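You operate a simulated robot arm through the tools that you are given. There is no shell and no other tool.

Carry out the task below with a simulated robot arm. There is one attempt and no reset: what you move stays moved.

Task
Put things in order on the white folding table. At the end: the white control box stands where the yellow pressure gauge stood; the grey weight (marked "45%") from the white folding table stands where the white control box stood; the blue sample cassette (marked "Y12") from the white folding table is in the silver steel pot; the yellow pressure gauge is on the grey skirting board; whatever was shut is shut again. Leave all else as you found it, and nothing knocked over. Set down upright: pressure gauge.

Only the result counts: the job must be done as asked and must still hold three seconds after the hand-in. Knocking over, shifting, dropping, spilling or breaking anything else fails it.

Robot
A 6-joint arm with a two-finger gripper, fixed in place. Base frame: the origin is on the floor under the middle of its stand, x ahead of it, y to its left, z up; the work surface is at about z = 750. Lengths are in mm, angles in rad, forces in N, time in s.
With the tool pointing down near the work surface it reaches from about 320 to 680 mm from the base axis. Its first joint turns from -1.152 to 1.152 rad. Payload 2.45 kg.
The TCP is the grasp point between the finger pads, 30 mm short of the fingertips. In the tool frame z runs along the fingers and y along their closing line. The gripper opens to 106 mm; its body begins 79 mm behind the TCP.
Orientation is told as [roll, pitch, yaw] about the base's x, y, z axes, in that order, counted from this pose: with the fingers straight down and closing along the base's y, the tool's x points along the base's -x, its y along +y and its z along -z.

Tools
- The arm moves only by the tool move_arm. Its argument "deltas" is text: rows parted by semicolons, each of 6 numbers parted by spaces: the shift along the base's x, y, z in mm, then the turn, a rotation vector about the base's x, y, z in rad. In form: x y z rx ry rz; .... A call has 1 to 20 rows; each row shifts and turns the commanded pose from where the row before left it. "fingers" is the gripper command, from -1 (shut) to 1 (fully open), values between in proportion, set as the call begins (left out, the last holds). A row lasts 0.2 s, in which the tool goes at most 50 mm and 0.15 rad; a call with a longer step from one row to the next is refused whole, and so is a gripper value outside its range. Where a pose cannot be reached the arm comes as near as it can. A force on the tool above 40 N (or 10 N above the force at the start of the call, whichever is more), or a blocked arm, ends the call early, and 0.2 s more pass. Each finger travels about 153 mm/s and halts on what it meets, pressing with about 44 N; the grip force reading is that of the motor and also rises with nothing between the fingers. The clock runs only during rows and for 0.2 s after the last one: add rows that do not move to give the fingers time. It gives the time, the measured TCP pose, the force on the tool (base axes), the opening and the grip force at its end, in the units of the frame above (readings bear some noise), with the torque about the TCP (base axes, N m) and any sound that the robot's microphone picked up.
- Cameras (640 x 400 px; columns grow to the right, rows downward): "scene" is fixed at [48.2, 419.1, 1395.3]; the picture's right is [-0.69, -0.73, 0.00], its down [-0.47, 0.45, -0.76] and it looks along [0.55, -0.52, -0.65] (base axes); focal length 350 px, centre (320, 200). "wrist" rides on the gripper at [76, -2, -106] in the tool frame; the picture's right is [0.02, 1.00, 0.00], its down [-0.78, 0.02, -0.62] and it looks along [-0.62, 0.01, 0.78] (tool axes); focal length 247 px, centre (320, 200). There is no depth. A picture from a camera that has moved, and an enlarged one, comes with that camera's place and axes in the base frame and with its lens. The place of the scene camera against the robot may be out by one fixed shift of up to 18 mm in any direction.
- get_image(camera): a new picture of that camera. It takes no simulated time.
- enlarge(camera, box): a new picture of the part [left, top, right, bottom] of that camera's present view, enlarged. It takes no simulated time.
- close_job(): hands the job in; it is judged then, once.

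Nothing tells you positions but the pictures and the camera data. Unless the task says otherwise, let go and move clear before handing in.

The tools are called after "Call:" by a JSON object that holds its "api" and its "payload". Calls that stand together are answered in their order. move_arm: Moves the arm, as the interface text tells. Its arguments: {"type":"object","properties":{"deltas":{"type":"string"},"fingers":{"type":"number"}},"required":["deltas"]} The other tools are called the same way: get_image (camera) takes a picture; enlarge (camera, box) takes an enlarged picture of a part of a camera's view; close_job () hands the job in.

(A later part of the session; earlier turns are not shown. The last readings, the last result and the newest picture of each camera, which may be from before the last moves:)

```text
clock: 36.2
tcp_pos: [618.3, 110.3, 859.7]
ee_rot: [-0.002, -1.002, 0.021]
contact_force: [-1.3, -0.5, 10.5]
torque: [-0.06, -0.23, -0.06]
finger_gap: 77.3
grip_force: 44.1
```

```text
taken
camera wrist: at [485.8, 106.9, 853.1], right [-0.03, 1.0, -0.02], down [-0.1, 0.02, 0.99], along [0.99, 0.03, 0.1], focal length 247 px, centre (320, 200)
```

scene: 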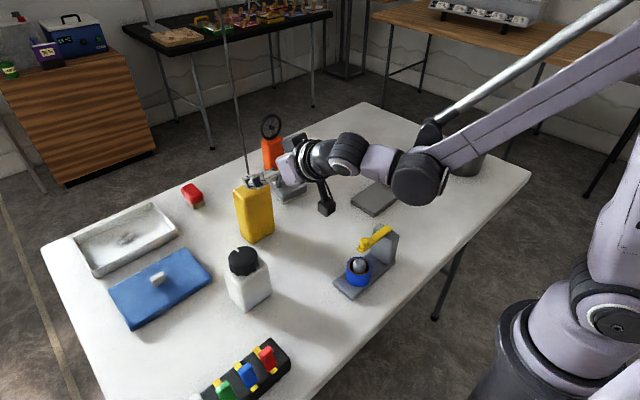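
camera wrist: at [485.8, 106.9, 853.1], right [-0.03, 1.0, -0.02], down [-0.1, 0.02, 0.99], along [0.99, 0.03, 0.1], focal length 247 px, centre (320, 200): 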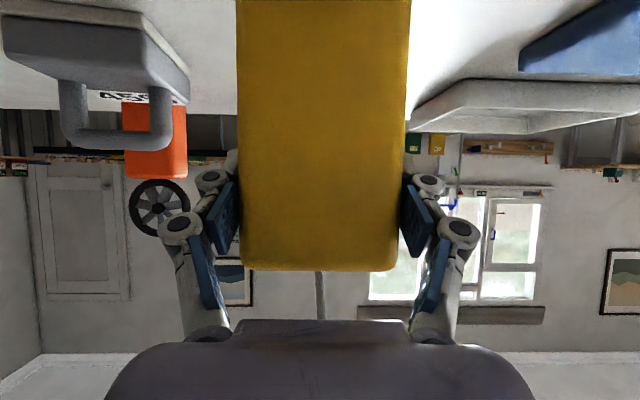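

Gripped at 77 mm. I lift slightly to check the weight and whether the cord holds back.

Call:
{"api": "move_arm", "payload": {"deltas": "0 0 3 0 0 0; 0 0 5 0 0 0; 0 0 7 0 0 0; 0 0 0 0 0 0"}}

Call:
{"api": "get_image", "payload": {"camera": "wrist"}}

Call:
{"api": "get_image", "payload": {"camera": "scene"}}

```text
clock: 37.2
tcp_pos: [617.6, 112.4, 873.6]
ee_rot: [-0.001, -1.0, 0.019]
contact_force: [-0.3, -0.1, -2.3]
torque: [-0.02, -0.03, 0.02]
finger_gap: 77.2
grip_force: 44.3
```

```text
taken
camera wrist: at [485.8, 107.1, 866.9], right [-0.03, 1.0, -0.02], down [-0.1, 0.02, 0.99], along [0.99, 0.03, 0.1], focal length 247 px, centre (320, 200)
```

wrist: 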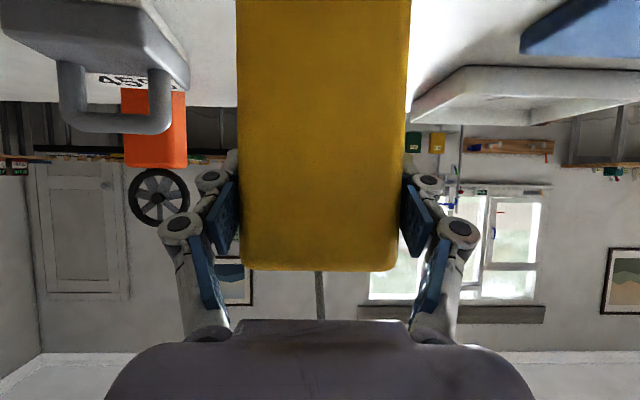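

```text
taken
```

scene: 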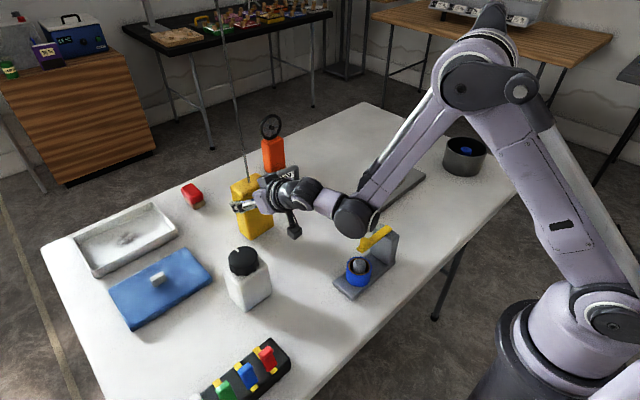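

The gauge (about 0.25 kg) lifts freely. I raise it and carry it towards the clean end of the board, then check.

Call:
{"api": "move_arm", "payload": {"deltas": "0 0 25 0 0 0; 0 0 27 0 0 0; -10.7 -25.5 0 0 0 0; -10.7 -25.5 0 0 0 0; -10.7 -25.5 0 0 0 0; -10.7 -25.5 0 0 0 0; 0 0 0 0 0 0"}}

Call:
{"api": "get_image", "payload": {"camera": "wrist"}}

Call:
{"api": "get_image", "payload": {"camera": "scene"}}

```text
clock: 38.8
tcp_pos: [573.0, 9.9, 926.7]
ee_rot: [-0.003, -1.003, 0.02]
contact_force: [0.0, 0.2, -2.2]
torque: [0.0, 0.04, -0.02]
finger_gap: 77.2
grip_force: 43.9
```

```text
taken
camera wrist: at [442.1, 5.6, 919.7], right [-0.03, 1.0, -0.02], down [-0.1, 0.02, 0.99], along [0.99, 0.03, 0.1], focal length 247 px, centre (320, 200)
```

wrist: 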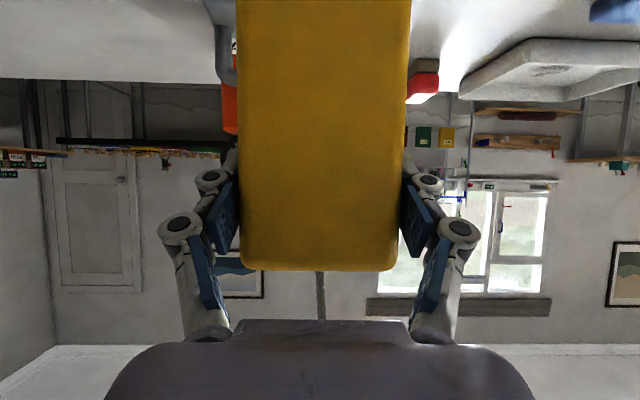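

```text
taken
```

scene: 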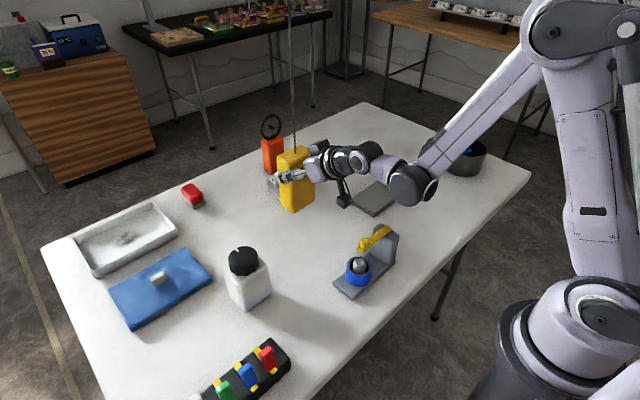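

The rod moves with the gauge. I continue to above the board.

Call:
{"api": "move_arm", "payload": {"deltas": "-10.6 -25.5 0 0 0 0; -10.6 -25.5 0 0 0 0; -10.6 -25.5 0 0 0 0; -10.6 -25.5 0 0 0 0; -10.6 -25.5 0 0 0 0; -10.6 -25.5 0 0 0 0; -10.6 -25.5 0 0 0 0; -10.6 -25.5 0 0 0 0; 0 0 0 0 0 0; 0 0 0 0 0 0"}}

Call:
{"api": "get_image", "payload": {"camera": "wrist"}}

Call:
{"api": "get_image", "payload": {"camera": "scene"}}

Call:
{"api": "enlarge", "payload": {"camera": "scene", "box": [310, 100, 450, 240]}}

```text
clock: 41.0
tcp_pos: [491.8, -195.1, 925.7]
ee_rot: [-0.002, -1.0, 0.018]
contact_force: [0.8, 0.3, -1.8]
torque: [0.0, 0.0, -0.04]
finger_gap: 77.3
grip_force: 44.3
```

```text
taken
camera wrist: at [359.9, -199.9, 918.6], right [-0.03, 1.0, -0.02], down [-0.1, 0.02, 0.99], along [0.99, 0.03, 0.1], focal length 247 px, centre (320, 200)
```

wrist: 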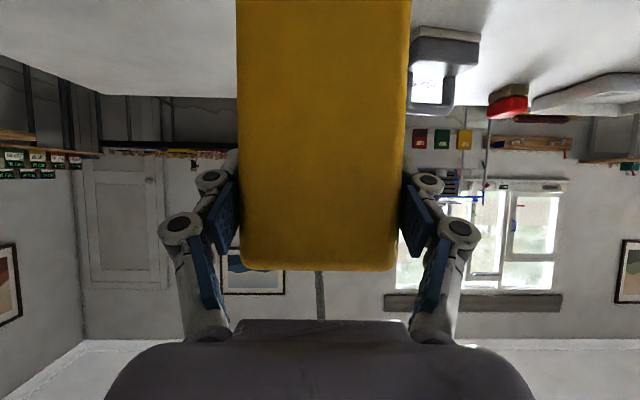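

```text
taken
```

scene: 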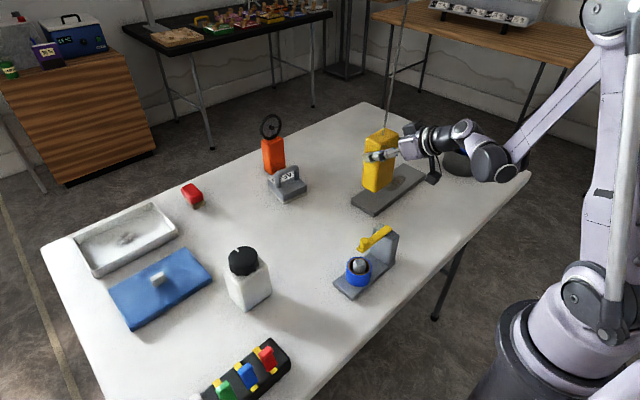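

```text
2.86 times, centred on (380, 170) of scene
camera zoom: at [48.3, 419.1, 1395.3], right [-0.69, -0.73, 0.0], down [-0.47, 0.45, -0.76], along [0.55, -0.52, -0.65], focal length 1001 px, centre (149, 286)
```

zoom: 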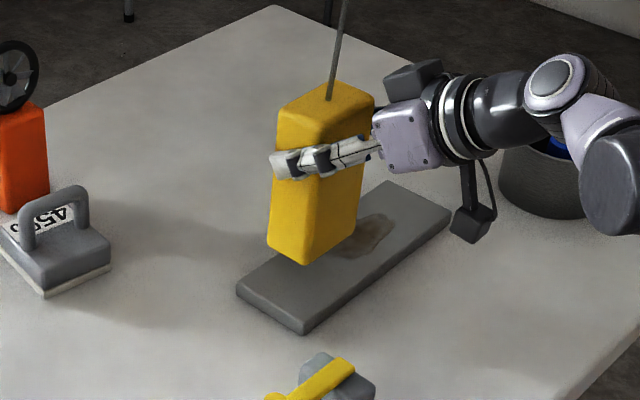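

The gauge hovers over the clean end of the board, well inside its edges. I lower it gently.

Call:
{"api": "move_arm", "payload": {"deltas": "0 0 -15 0 0 0; 0 0 -14 0 0 0; 0 0 -8 0 0 0; 0 0 -3 0 0 0; 0 0 0 0 0 0; 0 0 0 0 0 0"}}

Call:
{"api": "enlarge", "payload": {"camera": "scene", "box": [310, 100, 450, 240]}}

```text
clock: 42.4
tcp_pos: [491.4, -194.2, 885.5]
ee_rot: [-0.001, -1.0, 0.022]
contact_force: [0.6, -0.1, -1.7]
torque: [0.0, 0.02, 0.05]
finger_gap: 77.2
grip_force: 43.9
```

```text
2.86 times, centred on (380, 170) of scene
camera zoom: at [48.3, 419.1, 1395.3], right [-0.69, -0.73, 0.0], down [-0.47, 0.45, -0.76], along [0.55, -0.52, -0.65], focal length 1001 px, centre (149, 286)
```

zoom: 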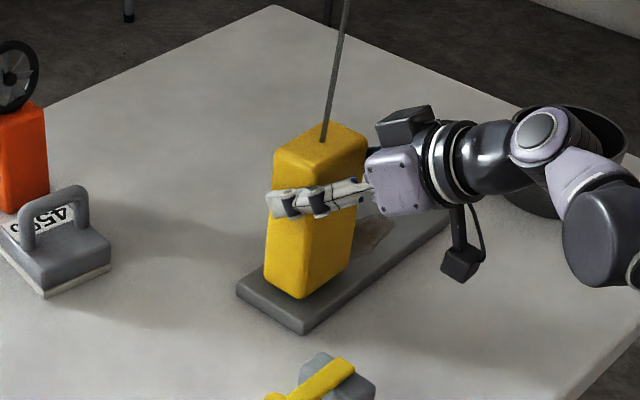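

Call:
{"api": "move_arm", "payload": {"deltas": "0 0 -1.5 0 0 0; 0 0 -1.5 0 0 0; 0 0 -1 0 0 0; 0 0 -1 0 0 0; 0 0 0 0 0 0"}}

```text
clock: 43.6
tcp_pos: [490.2, -195.5, 881.6]
ee_rot: [0.0, -0.999, 0.019]
contact_force: [-0.3, 0.3, -1.3]
torque: [-0.03, -0.02, 0.02]
finger_gap: 77.2
grip_force: 44.6
```

The gauge is still just above the board; I continue in 1 mm steps until contact.

Call:
{"api": "move_arm", "payload": {"deltas": "0 0 -1 0 0 0; 0 0 -1 0 0 0; 0 0 0 0 0 0"}}

```text
clock: 44.4
tcp_pos: [492.0, -196.0, 881.6]
ee_rot: [-0.003, -0.998, 0.02]
contact_force: [0.3, -0.8, -1.0]
torque: [0.0, 0.03, -0.01]
finger_gap: 77.4
grip_force: 44.3
out of reach, approached as far as the arm can: row 2
```

The arm's reach limits further lowering this near the base. I raise a touch, shift 8 mm outward (still well on the board) with a slight yaw, and lower again.

Call:
{"api": "move_arm", "payload": {"deltas": "0 0 3 0 0 0; 4 0 0 0 0 0.03; 4 0 0 0 0 0.03; 0 0 0 0 0 0.03; 0 0 0 0 0 0.03; 0 0 0 0 0 0.03; 0 0 0 0 0 0"}}

Call:
{"api": "enlarge", "payload": {"camera": "scene", "box": [310, 100, 450, 240]}}

```text
clock: 46.0
tcp_pos: [500.2, -195.9, 883.6]
ee_rot: [-0.001, -1.001, 0.169]
contact_force: [0.6, 0.2, -1.6]
torque: [0.0, 0.03, 0.04]
finger_gap: 77.2
grip_force: 44.0
```

```text
2.86 times, centred on (380, 170) of scene
camera zoom: at [48.3, 419.1, 1395.3], right [-0.69, -0.73, 0.0], down [-0.47, 0.45, -0.76], along [0.55, -0.52, -0.65], focal length 1001 px, centre (149, 286)
```

zoom: 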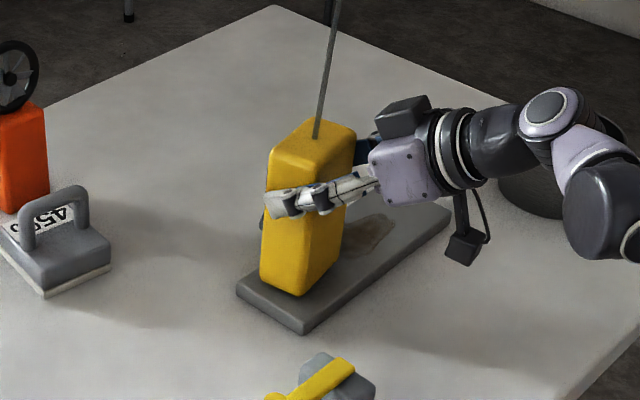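

Call:
{"api": "move_arm", "payload": {"deltas": "-3 0 0 0 0 0; -3 0 0 0 0 0; 0 0 -1 0 0 0; 0 0 -1 0 0 0; 0 0 -1 0 0 0; 0 0 -1 0 0 0; 0 0 0 0 0 0"}}

```text
clock: 47.6
tcp_pos: [494.1, -193.9, 881.0]
ee_rot: [0.0, -1.0, 0.17]
contact_force: [0.3, 1.0, -1.8]
torque: [0.0, -0.01, -0.03]
finger_gap: 77.2
grip_force: 43.9
```

Call:
{"api": "move_arm", "payload": {"deltas": "0 0 -1 0 0 0; 0 0 -1 0 0 0; 0 0 0 0 0 0"}}

```text
clock: 48.4
tcp_pos: [493.4, -194.4, 878.4]
ee_rot: [-0.001, -1.002, 0.169]
contact_force: [0.0, -0.2, -2.3]
torque: [0.0, 0.0, 0.03]
finger_gap: 77.4
grip_force: 44.1
```

No contact yet; two more millimetres.

Call:
{"api": "move_arm", "payload": {"deltas": "0 0 -1 0 0 0; 0 0 -1 0 0 0; 0 0 0 0 0 0"}}

```text
clock: 49.2
tcp_pos: [493.1, -195.1, 877.5]
ee_rot: [0.003, -1.004, 0.163]
contact_force: [-2.9, 1.2, 28.6]
torque: [0.0, -0.31, 0.01]
finger_gap: 77.2
grip_force: 43.8
```

Contact with the board. I relieve the pressing force slightly, then open the fingers.

Call:
{"api": "move_arm", "payload": {"deltas": "0 0 0.8 0 0 0; 0 0 0 0 0 0"}}

Call:
{"api": "move_arm", "payload": {"deltas": "0 0 0 0 0 0; 0 0 0 0 0 0; 0 0 0 0 0 0", "fingers": 1}}

Call:
{"api": "get_image", "payload": {"camera": "wrist"}}

Call:
{"api": "enlarge", "payload": {"camera": "scene", "box": [310, 100, 450, 240]}}

```text
clock: 49.8
tcp_pos: [493.3, -194.8, 878.2]
ee_rot: [0.002, -1.004, 0.166]
contact_force: [2.3, 1.2, 21.6]
torque: [0.13, -0.83, 0.02]
finger_gap: 77.2
grip_force: 43.7
```

```text
clock: 50.6
tcp_pos: [491.9, -195.5, 877.1]
ee_rot: [-0.001, -0.999, 0.17]
contact_force: [-0.1, 0.1, -0.5]
torque: [0.01, 0.01, 0.02]
finger_gap: 106.2
grip_force: 0.0
```

```text
taken
camera wrist: at [363.6, -219.1, 870.5], right [-0.18, 0.98, -0.02], down [-0.1, 0.0, 0.99], along [0.98, 0.18, 0.1], focal length 247 px, centre (320, 200)
```

wrist: 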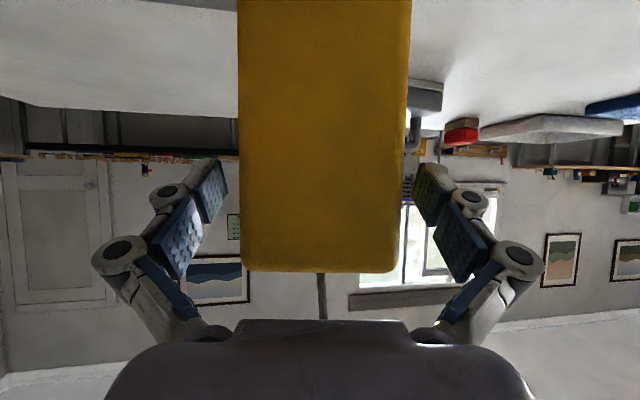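

```text
2.86 times, centred on (380, 170) of scene
camera zoom: at [48.2, 419.1, 1395.3], right [-0.69, -0.73, 0.0], down [-0.47, 0.45, -0.76], along [0.55, -0.52, -0.65], focal length 1001 px, centre (149, 286)
```

zoom: 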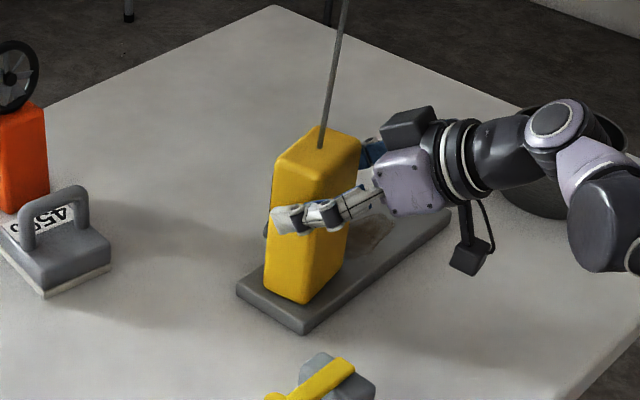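

The gauge stands upright on the board. I raise the fingers straight up past its top, keeping the rod between them.

Call:
{"api": "move_arm", "payload": {"deltas": "0 0 10 0 0 0; 0 0 15 0 0 0; 0 0 20 0 0 0; 0 0 20 0 0 0; 0 0 15 0 0 0; 0 0 0 0 0 0; 0 0 0 0 0 0"}}

Call:
{"api": "get_image", "payload": {"camera": "wrist"}}

Call:
{"api": "enlarge", "payload": {"camera": "scene", "box": [310, 80, 470, 240]}}

```text
clock: 52.2
tcp_pos: [494.4, -194.1, 956.6]
ee_rot: [-0.002, -1.0, 0.17]
contact_force: [-0.3, -0.4, 0.0]
torque: [-0.04, -0.03, 0.03]
finger_gap: 105.7
grip_force: 0.2
```

```text
taken
camera wrist: at [363.8, -218.0, 950.8], right [-0.18, 0.98, -0.02], down [-0.1, 0.0, 0.99], along [0.98, 0.18, 0.1], focal length 247 px, centre (320, 200)
```

wrist: 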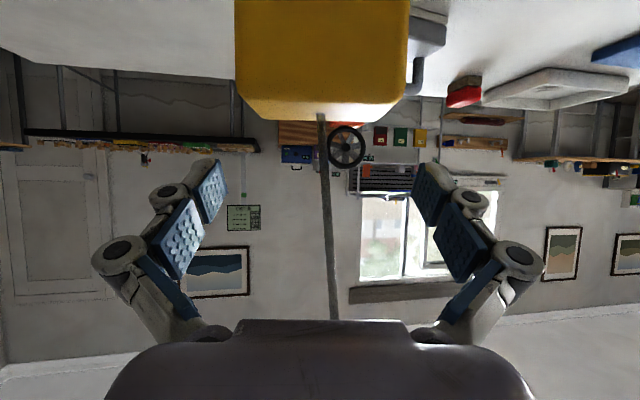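

```text
2.50 times, centred on (390, 160) of scene
camera zoom: at [48.2, 419.1, 1395.3], right [-0.69, -0.73, 0.0], down [-0.47, 0.45, -0.76], along [0.55, -0.52, -0.65], focal length 876 px, centre (145, 300)
```

zoom: 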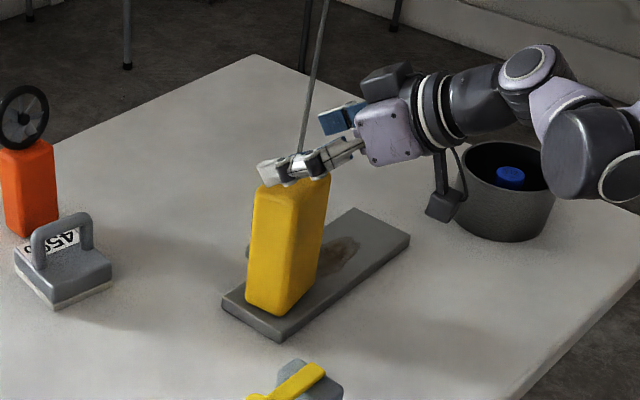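

Fingers are above the gauge top. I back away along the tool heading while un-pitching the tool.

Call:
{"api": "move_arm", "payload": {"deltas": "-13.8 -2.4 4 -0.0135 0.0788 0; -13.8 -2.4 4 -0.0135 0.0788 0; -13.8 -2.4 4 -0.0135 0.0788 0; -13.8 -2.4 4 -0.0135 0.0788 0; -13.8 -2.4 4 -0.0135 0.0788 0; -13.8 -2.4 4 -0.0135 0.0788 0; 0 0 0 0 0 0"}}

Call:
{"api": "get_image", "payload": {"camera": "wrist"}}

```text
clock: 53.8
tcp_pos: [410.1, -209.7, 980.3]
ee_rot: [-0.003, -0.521, 0.17]
contact_force: [0.1, -0.6, 0.2]
torque: [-0.03, -0.03, -0.03]
finger_gap: 105.8
grip_force: 0.1
```

```text
taken
camera wrist: at [292.3, -231.7, 1035.4], right [-0.19, 0.98, -0.01], down [0.36, 0.08, 0.93], along [0.91, 0.17, -0.37], focal length 247 px, centre (320, 200)
```

wrist: 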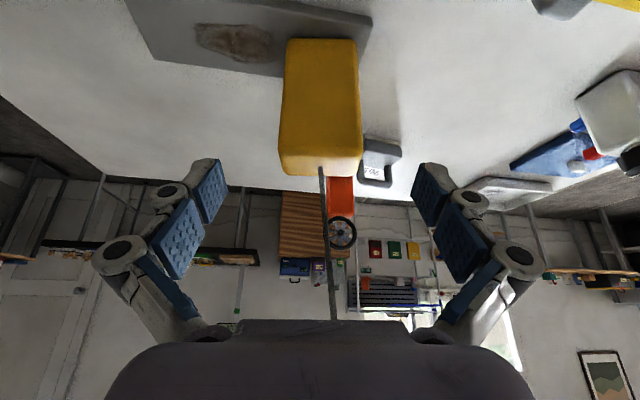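

Call:
{"api": "enlarge", "payload": {"camera": "wrist", "box": [230, 0, 420, 120]}}

Call:
{"api": "move_arm", "payload": {"deltas": "-12 -1 4 -0.0135 0.0788 0; -12 -1 4 -0.0135 0.0788 0; -12 -1 4 -0.0135 0.0788 0; -12 -1 4 -0.0135 0.0788 0; -10 0 4 -0.0135 0.0788 0; -10 0 4 -0.0135 0.0788 0; 0 0 0 0 0 0"}}

Call:
{"api": "get_image", "payload": {"camera": "wrist"}}

Call:
{"api": "get_image", "payload": {"camera": "scene"}}

```text
3.33 times, centred on (325, 60) of wrist
camera zoom: at [292.3, -231.7, 1035.4], right [-0.19, 0.98, -0.01], down [0.36, 0.08, 0.93], along [0.91, 0.17, -0.37], focal length 823 px, centre (303, 667)
```

zoom: 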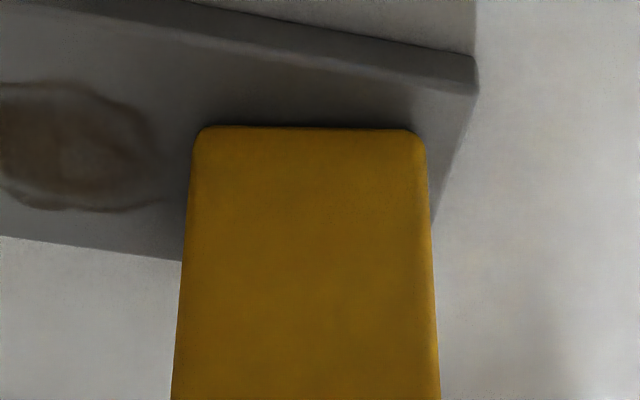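

```text
clock: 55.4
tcp_pos: [342.4, -213.4, 1005.8]
ee_rot: [-0.002, -0.04, 0.169]
contact_force: [-0.4, 0.0, -0.6]
torque: [0.02, 0.0, 0.02]
finger_gap: 105.9
grip_force: 0.1
```

```text
taken
camera wrist: at [263.2, -229.1, 1108.8], right [-0.19, 0.98, 0.0], down [0.74, 0.14, 0.65], along [0.64, 0.12, -0.76], focal length 247 px, centre (320, 200)
```

wrist: 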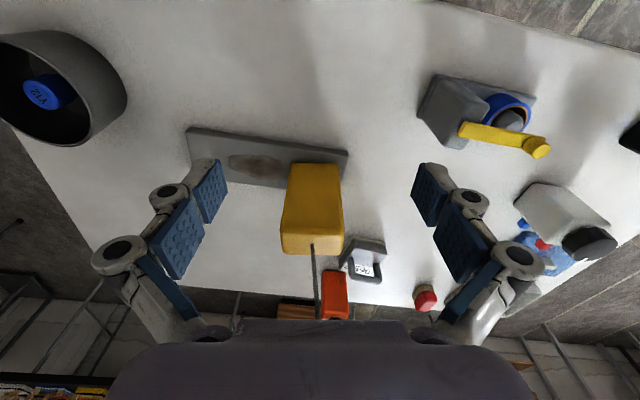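

```text
taken
```

scene: 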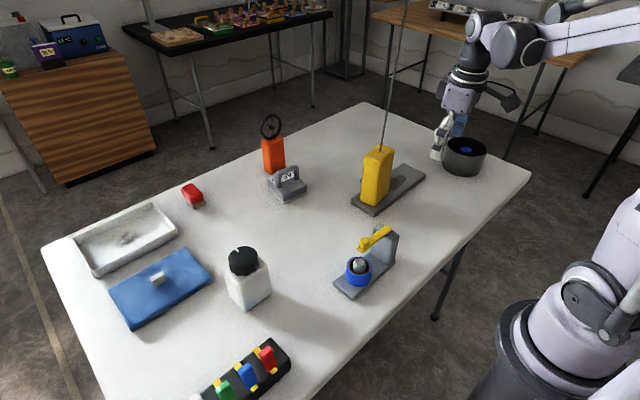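

The gauge stands upright on the board within its edges. Next, the control box: I move above it with the tool pointing straight down.

Call:
{"api": "move_arm", "payload": {"deltas": "12.4 40.1 -1.5 -0.0003 0.00364 -0.01545; 12.4 40.1 -1.5 -0.0003 0.00364 -0.01545; 12.4 40.1 -1.5 -0.0003 0.00364 -0.01545; 12.4 40.1 -1.5 -0.0003 0.00364 -0.01545; 12.4 40.1 -1.5 -0.0003 0.00364 -0.01545; 12.4 40.1 -1.5 -0.0003 0.00364 -0.01545; 12.4 40.1 -1.5 -0.0003 0.00364 -0.01545; 12.4 40.1 -1.5 -0.0003 0.00364 -0.01545; 12.4 40.1 -1.5 -0.0003 0.00364 -0.01545; 12.4 40.1 -1.5 -0.0003 0.00364 -0.01545; 12.4 40.1 -1.5 -0.0003 0.00364 -0.01545; 0 0 0 0 0 0; 0 0 0 0 0 0"}}

Call:
{"api": "get_image", "payload": {"camera": "wrist"}}

Call:
{"api": "get_image", "payload": {"camera": "scene"}}

```text
clock: 58.2
tcp_pos: [478.6, 228.3, 988.8]
ee_rot: [-0.001, -0.001, -0.002]
contact_force: [-0.1, -0.2, -0.3]
torque: [0.0, 0.01, -0.03]
finger_gap: 106.0
grip_force: 0.1
```

```text
taken
camera wrist: at [401.1, 226.5, 1094.6], right [-0.02, 1.0, 0.0], down [0.78, 0.02, 0.62], along [0.62, 0.01, -0.78], focal length 247 px, centre (320, 200)
```

wrist: 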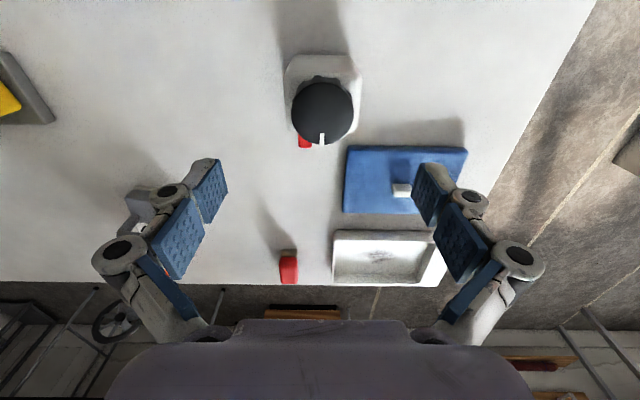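

```text
taken
```

scene: 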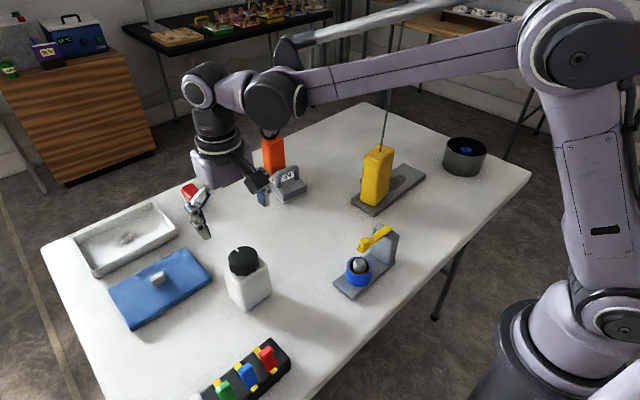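

Call:
{"api": "enlarge", "payload": {"camera": "wrist", "box": [260, 30, 400, 170]}}

Call:
{"api": "enlarge", "payload": {"camera": "scene", "box": [190, 210, 310, 330]}}

```text
2.86 times, centred on (330, 100) of wrist
camera zoom: at [401.1, 226.5, 1094.6], right [-0.02, 1.0, 0.0], down [0.78, 0.02, 0.62], along [0.62, 0.01, -0.78], focal length 706 px, centre (291, 486)
```

zoom: 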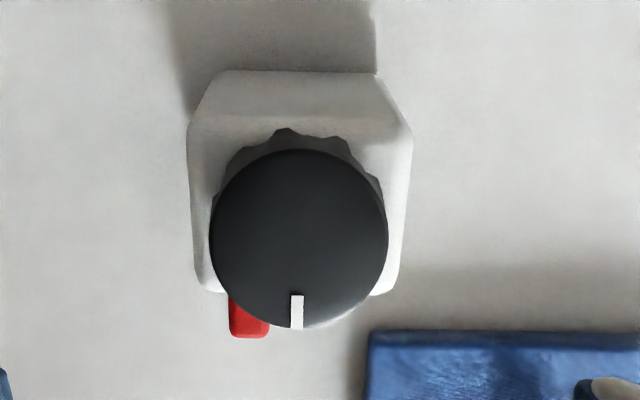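

```text
3.33 times, centred on (250, 270) of scene
camera zoom: at [48.2, 419.1, 1395.3], right [-0.69, -0.73, 0.0], down [-0.47, 0.45, -0.76], along [0.55, -0.52, -0.65], focal length 1168 px, centre (553, -33)
```

zoom: 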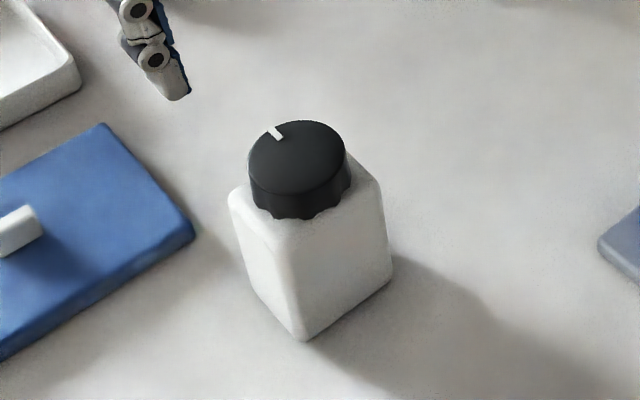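

The control box has small red and blue plugs on its back, otherwise a 54 × 71 mm body centred at (478.5, 230). I descend with the fingers on its ±y sides.

Call:
{"api": "move_arm", "payload": {"deltas": "0 1.5 -25 0 0 0; 0 0 -25 0 0 0; 0 0 -25 0 0 0; 0 0 -25 0 0 0; 0 0 -20 0 0 0; 0 0 0 0 0 0; 0 0 0 0 0 0"}}

Call:
{"api": "get_image", "payload": {"camera": "wrist"}}

Call:
{"api": "enlarge", "payload": {"camera": "scene", "box": [170, 170, 330, 330]}}

```text
clock: 59.8
tcp_pos: [479.8, 228.7, 869.9]
ee_rot: [-0.001, -0.003, -0.002]
contact_force: [-0.3, 0.8, 0.8]
torque: [0.0, -0.02, 0.01]
finger_gap: 105.9
grip_force: 0.1
```

```text
taken
camera wrist: at [401.9, 227.0, 976.2], right [-0.02, 1.0, 0.0], down [0.78, 0.02, 0.62], along [0.62, 0.01, -0.78], focal length 247 px, centre (320, 200)
```

wrist: 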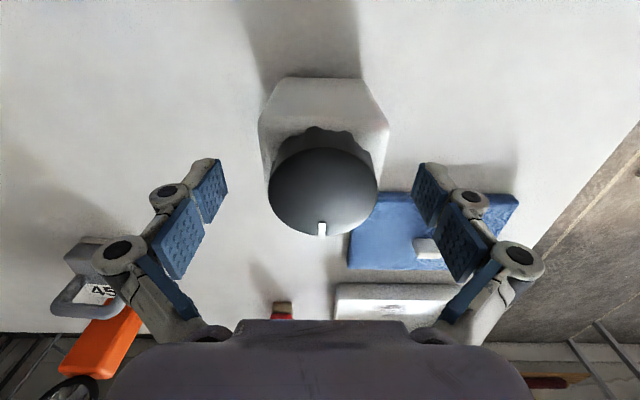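

```text
2.50 times, centred on (250, 250) of scene
camera zoom: at [48.2, 419.1, 1395.3], right [-0.69, -0.73, 0.0], down [-0.47, 0.45, -0.76], along [0.55, -0.52, -0.65], focal length 876 px, centre (495, 75)
```

zoom: 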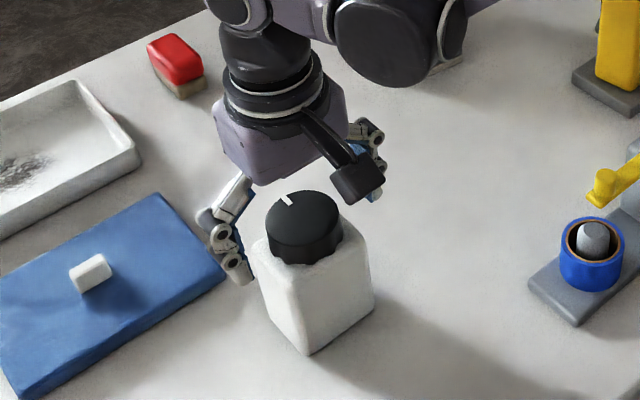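

Call:
{"api": "move_arm", "payload": {"deltas": "-0.5 0.5 -18 0 0 0; 0 0 -18 0 0 0; 0 0 -14 0 0 0; 0 0 0 0 0 0; 0 0 0 0 0 0"}}

Call:
{"api": "get_image", "payload": {"camera": "wrist"}}

Call:
{"api": "enlarge", "payload": {"camera": "scene", "box": [170, 170, 330, 330]}}

```text
clock: 61.0
tcp_pos: [478.0, 227.6, 818.0]
ee_rot: [-0.002, -0.001, -0.002]
contact_force: [-0.1, -0.3, 0.0]
torque: [-0.01, 0.01, -0.02]
finger_gap: 106.0
grip_force: 0.1
```

```text
taken
camera wrist: at [400.5, 227.8, 924.7], right [-0.02, 1.0, 0.0], down [0.78, 0.02, 0.62], along [0.62, 0.01, -0.78], focal length 247 px, centre (320, 200)
```

wrist: 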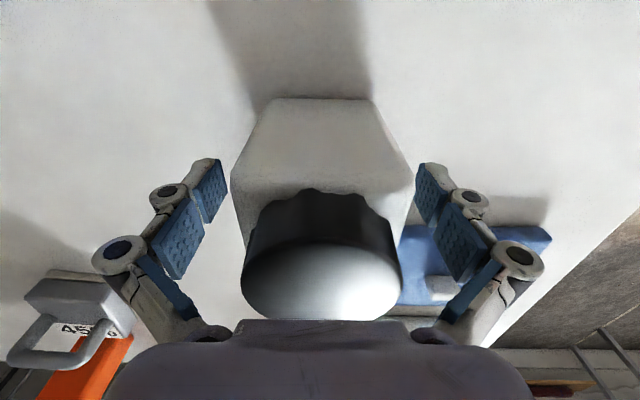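

```text
2.50 times, centred on (250, 250) of scene
camera zoom: at [48.2, 419.1, 1395.3], right [-0.69, -0.73, 0.0], down [-0.47, 0.45, -0.76], along [0.55, -0.52, -0.65], focal length 876 px, centre (495, 75)
```

zoom: 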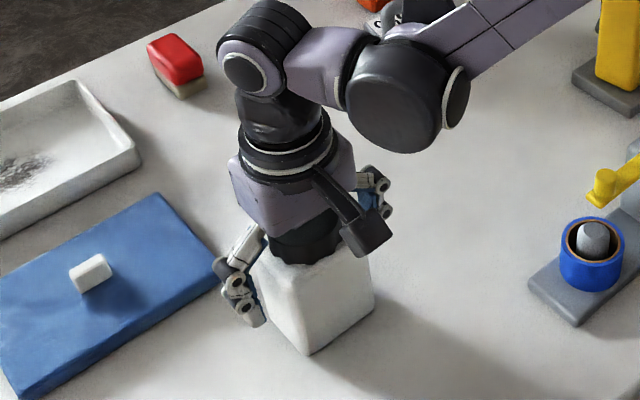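

The knob clears the palm and the fingers flank the box; I close on it.

Call:
{"api": "move_arm", "payload": {"deltas": "0 0 0 0 0 0; 0 0 0 0 0 0; 0 0 0 0 0 0; 0 0 0 0 0 0", "fingers": -0.2}}

Call:
{"api": "move_arm", "payload": {"deltas": "0 0 3 0 0 0; 0 0 5 0 0 0; 0 0 7 0 0 0; 0 0 0 0 0 0"}}

Call:
{"api": "get_image", "payload": {"camera": "wrist"}}

Call:
{"api": "enlarge", "payload": {"camera": "scene", "box": [170, 170, 330, 330]}}

```text
clock: 62.0
tcp_pos: [477.9, 230.6, 817.4]
ee_rot: [-0.001, -0.001, -0.002]
contact_force: [0.1, 0.3, 15.2]
torque: [0.11, -0.03, -0.02]
finger_gap: 74.2
grip_force: 43.9
```

```text
clock: 63.0
tcp_pos: [478.3, 228.8, 834.8]
ee_rot: [-0.001, -0.001, -0.003]
contact_force: [0.0, 0.0, -2.9]
torque: [0.0, 0.02, 0.02]
finger_gap: 74.1
grip_force: 44.0
```

```text
taken
camera wrist: at [400.8, 227.7, 940.4], right [-0.02, 1.0, 0.0], down [0.78, 0.02, 0.62], along [0.62, 0.01, -0.78], focal length 247 px, centre (320, 200)
```

wrist: 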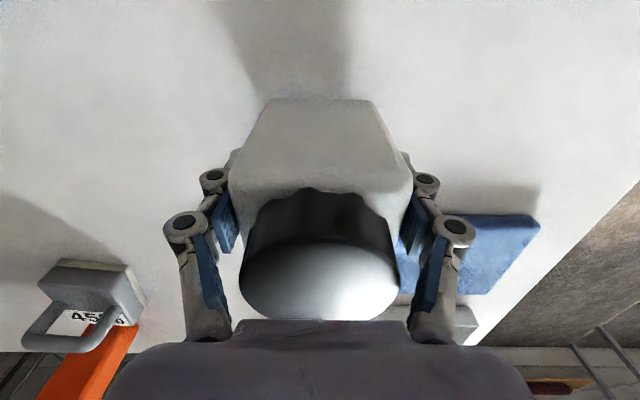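

```text
2.50 times, centred on (250, 250) of scene
camera zoom: at [48.3, 419.1, 1395.3], right [-0.69, -0.73, 0.0], down [-0.47, 0.45, -0.76], along [0.55, -0.52, -0.65], focal length 876 px, centre (495, 75)
```

zoom: 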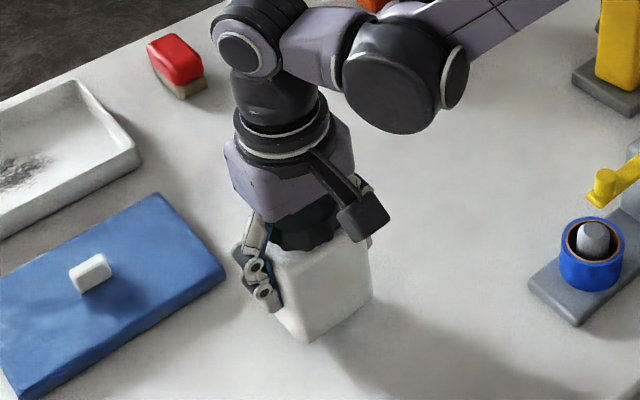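

The box is lifted (light). I raise it and carry it to where the gauge stood, (622, 111).

Call:
{"api": "move_arm", "payload": {"deltas": "0 0 20 0 0 0; 0 0 20 0 0 0; 24 -19.8 10 0 0 0; 24 -19.8 0 0 0 0; 24 -19.8 0 0 0 0; 24 -19.8 0 0 0 0; 24 -19.8 0 0 0 0; 23.5 -19.5 0 0 0 0; 0 0 0 0 0 0; 0 0 0 0 0 0"}}

Call:
{"api": "get_image", "payload": {"camera": "wrist"}}

Call:
{"api": "get_image", "payload": {"camera": "scene"}}

```text
clock: 65.2
tcp_pos: [621.0, 109.5, 883.2]
ee_rot: [-0.001, -0.002, -0.002]
contact_force: [0.2, -0.4, -1.6]
torque: [0.0, 0.0, -0.02]
finger_gap: 74.0
grip_force: 44.0
```

```text
taken
camera wrist: at [544.4, 108.8, 990.0], right [-0.02, 1.0, 0.0], down [0.78, 0.02, 0.62], along [0.62, 0.01, -0.78], focal length 247 px, centre (320, 200)
```

wrist: 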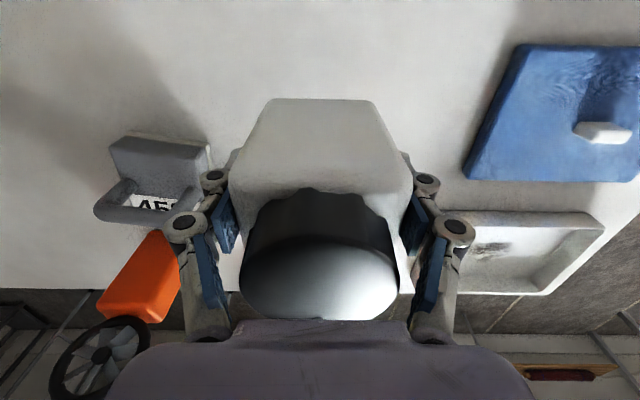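

```text
taken
```

scene: 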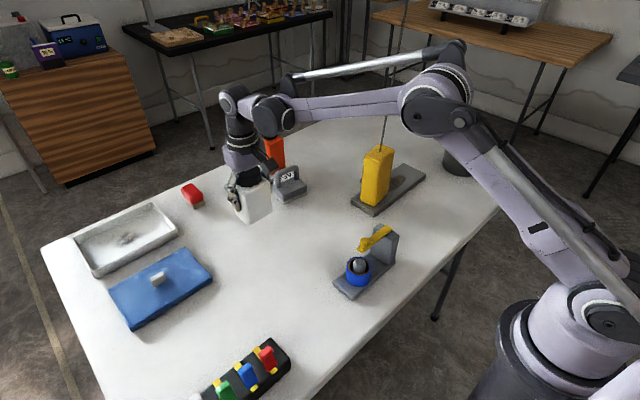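

The box hangs over the gauge's former place. I lower it.

Call:
{"api": "move_arm", "payload": {"deltas": "0.5 1.5 -20 0 0 0; 0 0 -20 0 0 0; 0 0 -14 0 0 0; 0 0 -5 0 0 0; 0 0 -2 0 0 0; 0 0 0 0 0 0; 0 0 0 0 0 0"}}

```text
clock: 66.8
tcp_pos: [623.1, 111.7, 823.2]
ee_rot: [-0.001, -0.002, -0.001]
contact_force: [0.4, -1.3, -1.4]
torque: [-0.02, 0.01, 0.04]
finger_gap: 74.2
grip_force: 43.6
```

Call:
{"api": "move_arm", "payload": {"deltas": "0 0 -1.5 0 0 0; 0 0 -1 0 0 0; 0 0 -1 0 0 0; 0 0 0 0 0 0"}}

```text
clock: 67.8
tcp_pos: [622.7, 113.1, 818.8]
ee_rot: [-0.003, -0.002, -0.002]
contact_force: [0.6, 0.8, -2.2]
torque: [0.0, 0.02, 0.02]
finger_gap: 74.0
grip_force: 43.6
```

Call:
{"api": "move_arm", "payload": {"deltas": "0 0 -1 0 0 0; 0 0 -1 0 0 0; 0 0 0 0 0 0"}}

```text
clock: 68.6
tcp_pos: [622.9, 111.6, 818.5]
ee_rot: [-0.002, -0.002, -0.002]
contact_force: [-2.4, 0.5, 19.8]
torque: [0.08, -0.02, -0.04]
finger_gap: 74.0
grip_force: 43.9
```

Contact with the table. I relieve and release.

Call:
{"api": "move_arm", "payload": {"deltas": "0 0 0.7 0 0 0; 0 0 0 0 0 0"}}

Call:
{"api": "move_arm", "payload": {"deltas": "0 0 0 0 0 0; 0 0 0 0 0 0; 0 0 0 0 0 0", "fingers": 1}}

Call:
{"api": "move_arm", "payload": {"deltas": "0 0 15 0 0 0; 0 0 20 0 0 0; 0 0 30 0 0 0; 0 0 35 0 0 0; -20 0 30 0 0 0; -30 0 20 0 0 0; 0 0 0 0 0 0"}}

Call:
{"api": "get_image", "payload": {"camera": "wrist"}}

Call:
{"api": "get_image", "payload": {"camera": "scene"}}

```text
clock: 69.2
tcp_pos: [622.0, 112.6, 819.1]
ee_rot: [-0.001, -0.001, -0.001]
contact_force: [-3.6, 2.1, 20.1]
torque: [0.06, 0.02, -0.03]
finger_gap: 73.7
grip_force: 43.3
```

```text
clock: 70.0
tcp_pos: [623.0, 112.4, 817.8]
ee_rot: [-0.003, -0.002, -0.002]
contact_force: [0.0, -0.1, -0.6]
torque: [-0.02, -0.01, 0.03]
finger_gap: 105.8
grip_force: 0.3
```

```text
clock: 71.6
tcp_pos: [573.7, 112.9, 967.4]
ee_rot: [-0.002, -0.001, -0.001]
contact_force: [-1.1, 0.4, 0.1]
torque: [0.04, -0.03, 0.01]
finger_gap: 106.2
grip_force: 0.1
```

```text
taken
camera wrist: at [495.6, 110.5, 1074.5], right [-0.02, 1.0, 0.0], down [0.78, 0.02, 0.62], along [0.62, 0.01, -0.78], focal length 247 px, centre (320, 200)
```

wrist: 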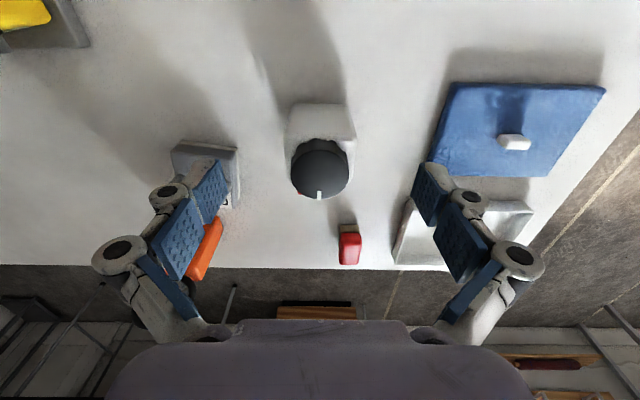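

```text
taken
```

scene: 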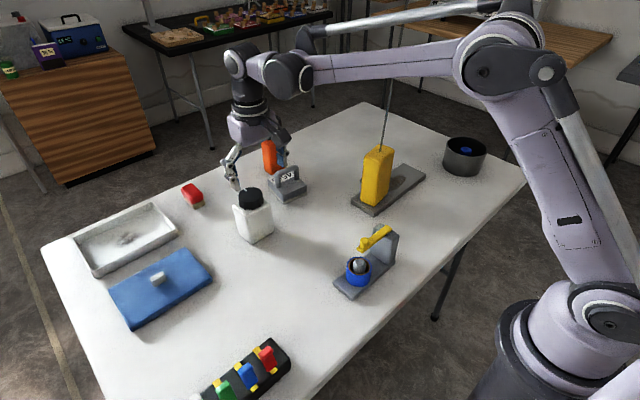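

The control box stands at the gauge's old place. Now I take a closer look at the weight before gripping its handle.

Call:
{"api": "move_arm", "payload": {"deltas": "0 -40 0 0 0 0; 0 -40 0 0 0 0; 0 -40 0 0 0 0; 0 -41 -7 0 0 0; 0 0 0 0 0 0; 0 0 0 0 0 0"}}

Call:
{"api": "get_image", "payload": {"camera": "wrist"}}

Call:
{"api": "enlarge", "payload": {"camera": "wrist", "box": [260, 110, 400, 250]}}

Call:
{"api": "enlarge", "payload": {"camera": "scene", "box": [220, 110, 340, 230]}}

```text
clock: 73.0
tcp_pos: [572.0, -48.0, 959.2]
ee_rot: [-0.001, -0.002, 0.0]
contact_force: [-1.0, 0.4, 0.8]
torque: [0.02, -0.04, 0.0]
finger_gap: 105.9
grip_force: 0.0
```

```text
taken
camera wrist: at [495.0, -49.8, 1066.2], right [-0.02, 1.0, 0.0], down [0.78, 0.02, 0.62], along [0.62, 0.01, -0.78], focal length 247 px, centre (320, 200)
```

wrist: 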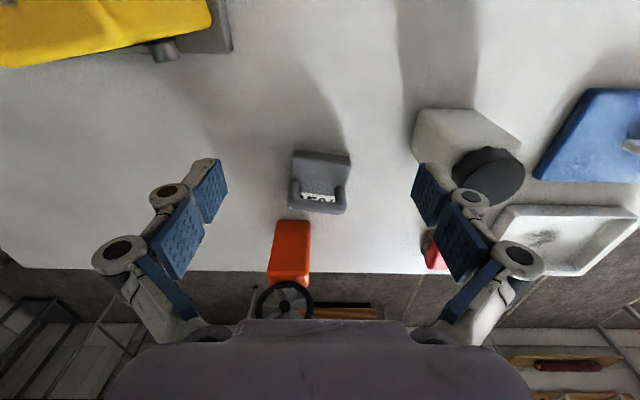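

```text
2.86 times, centred on (330, 180) of wrist
camera zoom: at [495.0, -49.8, 1066.2], right [-0.02, 1.0, 0.0], down [0.78, 0.02, 0.62], along [0.62, 0.01, -0.78], focal length 706 px, centre (291, 257)
```

zoom: 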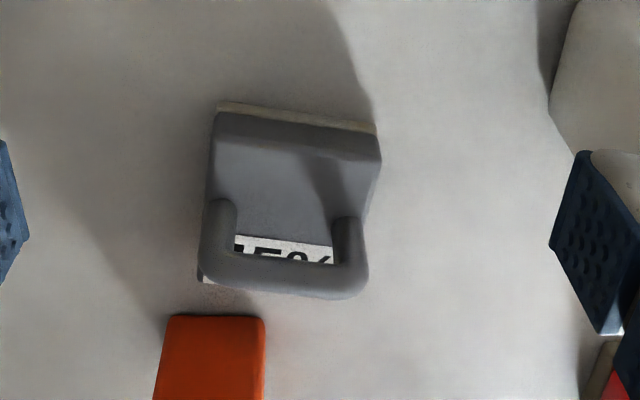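

```text
3.33 times, centred on (280, 170) of scene
camera zoom: at [48.2, 419.1, 1395.3], right [-0.69, -0.73, 0.0], down [-0.47, 0.45, -0.76], along [0.55, -0.52, -0.65], focal length 1168 px, centre (453, 300)
```

zoom: 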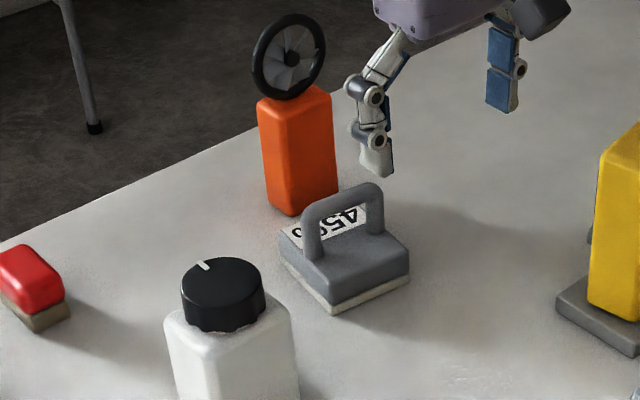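

The weight's handle is centred near (698.5, −49), about 72 mm across, turned about −0.13 rad. I'll align the tool, pitch it 0.45 rad for reach, and go above the handle so that the fingers straddle it.

Call:
{"api": "move_arm", "payload": {"deltas": "0 0 0 0 0 -0.13; 0 0 0 -0.01463 -0.1114 0; 0 0 0 -0.01463 -0.1114 0; 0 0 0 -0.01463 -0.1114 0; 0 0 0 -0.01463 -0.1114 0; 30 0 -12 0 0 0; 30 0 -12 0 0 0; 30 0 -12 0 0 0; 25 0 -12 0 0 0; 0 0 0 0 0 0; 0 0 0 0 0 0"}}

Call:
{"api": "get_image", "payload": {"camera": "wrist"}}

Call:
{"api": "enlarge", "payload": {"camera": "wrist", "box": [220, 60, 420, 240]}}

Call:
{"api": "enlarge", "payload": {"camera": "scene", "box": [220, 90, 360, 230]}}

```text
clock: 75.4
tcp_pos: [685.5, -49.0, 914.5]
ee_rot: [-0.002, -0.453, -0.132]
contact_force: [-0.3, -0.6, -0.7]
torque: [0.0, 0.04, -0.01]
finger_gap: 106.1
grip_force: 0.1
```

```text
taken
camera wrist: at [570.5, -35.6, 976.6], right [0.11, 0.99, -0.01], down [0.43, -0.04, 0.9], along [0.89, -0.11, -0.43], focal length 247 px, centre (320, 200)
```

wrist: 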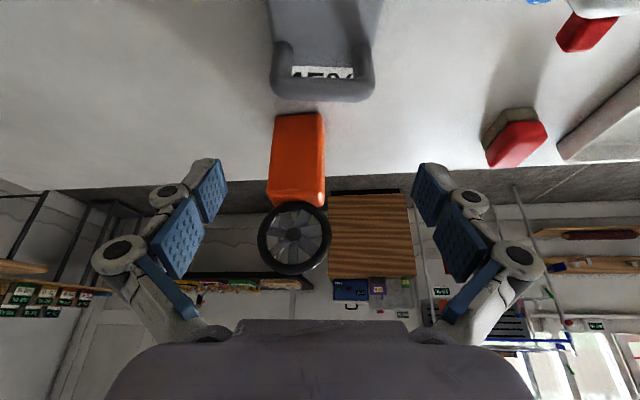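

```text
2.22 times, centred on (320, 150) of wrist
camera zoom: at [570.5, -35.6, 976.6], right [0.11, 0.99, -0.01], down [0.43, -0.04, 0.9], along [0.89, -0.11, -0.43], focal length 549 px, centre (320, 311)
```

zoom: 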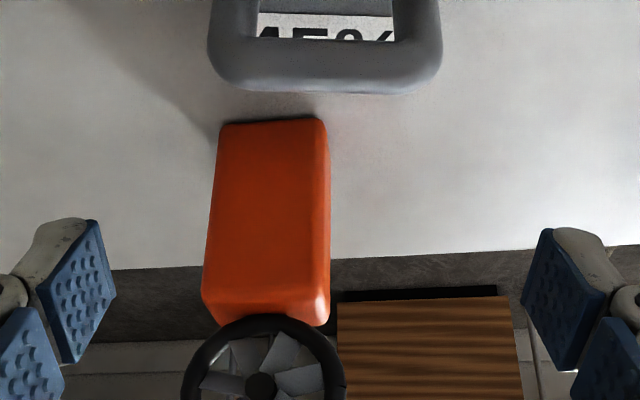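

```text
2.86 times, centred on (290, 160) of scene
camera zoom: at [48.2, 419.1, 1395.3], right [-0.69, -0.73, 0.0], down [-0.47, 0.45, -0.76], along [0.55, -0.52, -0.65], focal length 1001 px, centre (406, 314)
```

zoom: 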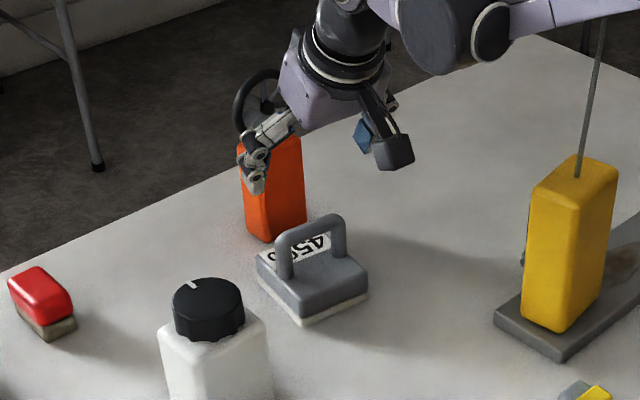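

Call:
{"api": "move_arm", "payload": {"deltas": "7 -0.7 -18 0 0 0; 7 -0.6 -18 0 0 0; 0 0 -14 0 0 0; 0 0 0 0 0 0; 0 0 0 0 0 0"}}

Call:
{"api": "get_image", "payload": {"camera": "wrist"}}

Call:
{"api": "enlarge", "payload": {"camera": "scene", "box": [220, 100, 340, 220]}}

```text
clock: 76.6
tcp_pos: [702.1, -50.4, 863.4]
ee_rot: [-0.003, -0.451, -0.131]
contact_force: [-0.1, 0.1, 0.9]
torque: [0.01, -0.01, 0.0]
finger_gap: 106.0
grip_force: 0.1
```

```text
taken
camera wrist: at [586.2, -37.0, 925.9], right [0.11, 0.99, -0.01], down [0.43, -0.04, 0.9], along [0.89, -0.11, -0.43], focal length 247 px, centre (320, 200)
```

wrist: 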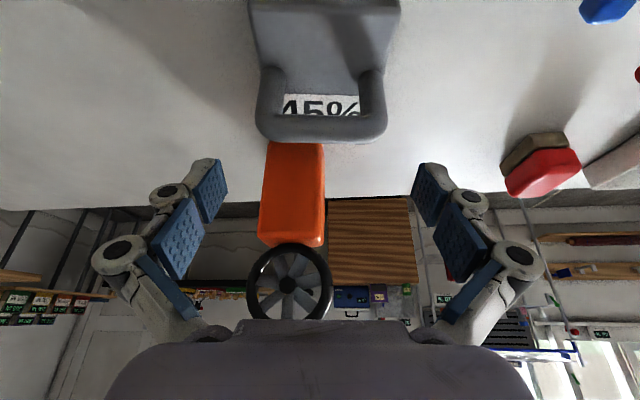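

```text
3.33 times, centred on (280, 160) of scene
camera zoom: at [48.2, 419.1, 1395.3], right [-0.69, -0.73, 0.0], down [-0.47, 0.45, -0.76], along [0.55, -0.52, -0.65], focal length 1168 px, centre (453, 333)
```

zoom: 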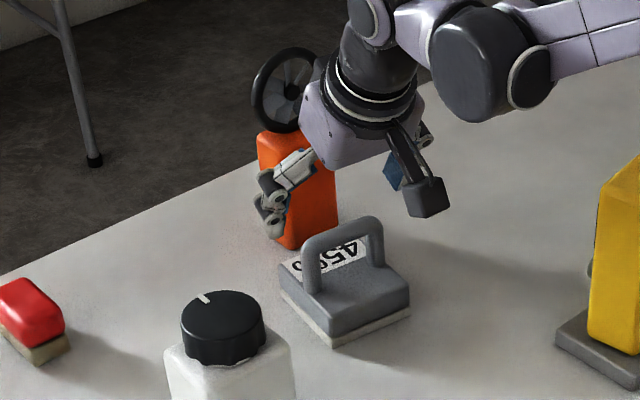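

Call:
{"api": "move_arm", "payload": {"deltas": "0.5 0 -15 0 0 0; 0.5 0 -15 0 0 0; 0 0 -10 0 0 0; 0 0 -4 0 0 0; 0 0 0 0 0 0; 0 0 0 0 0 0"}}

Call:
{"api": "get_image", "payload": {"camera": "wrist"}}

Call:
{"api": "enlarge", "payload": {"camera": "scene", "box": [220, 100, 340, 220]}}

```text
clock: 78.0
tcp_pos: [702.9, -50.4, 819.1]
ee_rot: [0.0, -0.452, -0.133]
contact_force: [-0.7, 1.0, -0.5]
torque: [0.02, 0.03, -0.02]
finger_gap: 106.3
grip_force: 0.1
```

```text
taken
camera wrist: at [586.8, -36.2, 881.7], right [0.11, 0.99, -0.01], down [0.43, -0.04, 0.9], along [0.89, -0.11, -0.43], focal length 247 px, centre (320, 200)
```

wrist: 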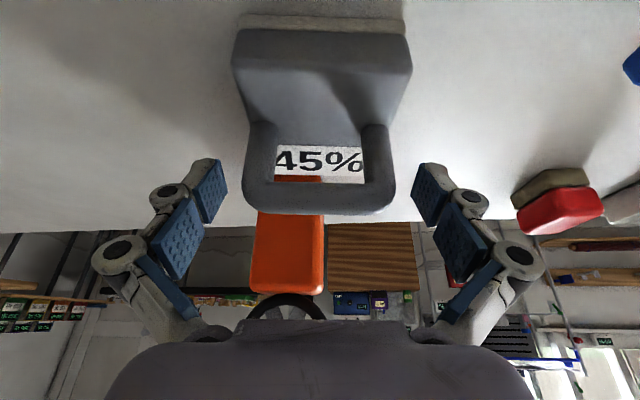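

```text
3.33 times, centred on (280, 160) of scene
camera zoom: at [48.2, 419.1, 1395.3], right [-0.69, -0.73, 0.0], down [-0.47, 0.45, -0.76], along [0.55, -0.52, -0.65], focal length 1168 px, centre (453, 333)
```

zoom: 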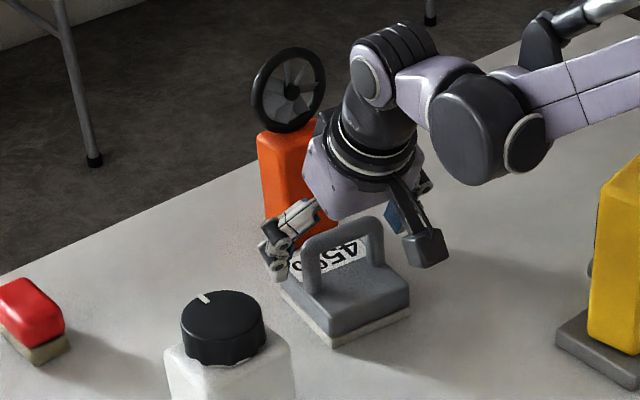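

The fingers straddle the handle at the right depth. I close on it.

Call:
{"api": "move_arm", "payload": {"deltas": "0 0 0 0 0 0; 0 0 0 0 0 0; 0 0 0 0 0 0; 0 0 0 0 0 0", "fingers": -0.3}}

Call:
{"api": "get_image", "payload": {"camera": "wrist"}}

```text
clock: 79.0
tcp_pos: [701.8, -49.8, 819.2]
ee_rot: [-0.001, -0.452, -0.133]
contact_force: [-3.8, -1.8, 19.4]
torque: [-0.1, 0.35, 0.12]
finger_gap: 76.5
grip_force: 44.0
```

```text
taken
camera wrist: at [586.5, -36.5, 882.5], right [0.11, 0.99, -0.01], down [0.43, -0.04, 0.9], along [0.9, -0.11, -0.43], focal length 247 px, centre (320, 200)
```

wrist: 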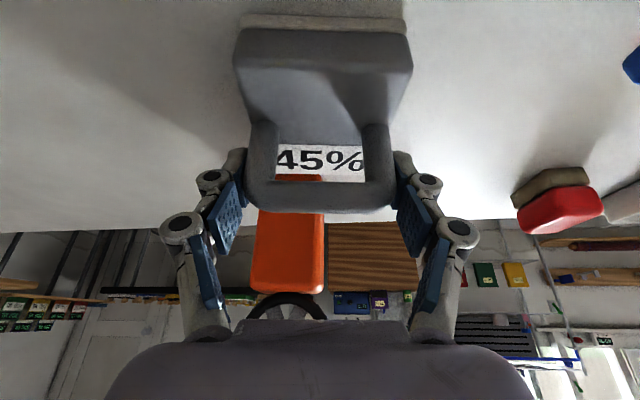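

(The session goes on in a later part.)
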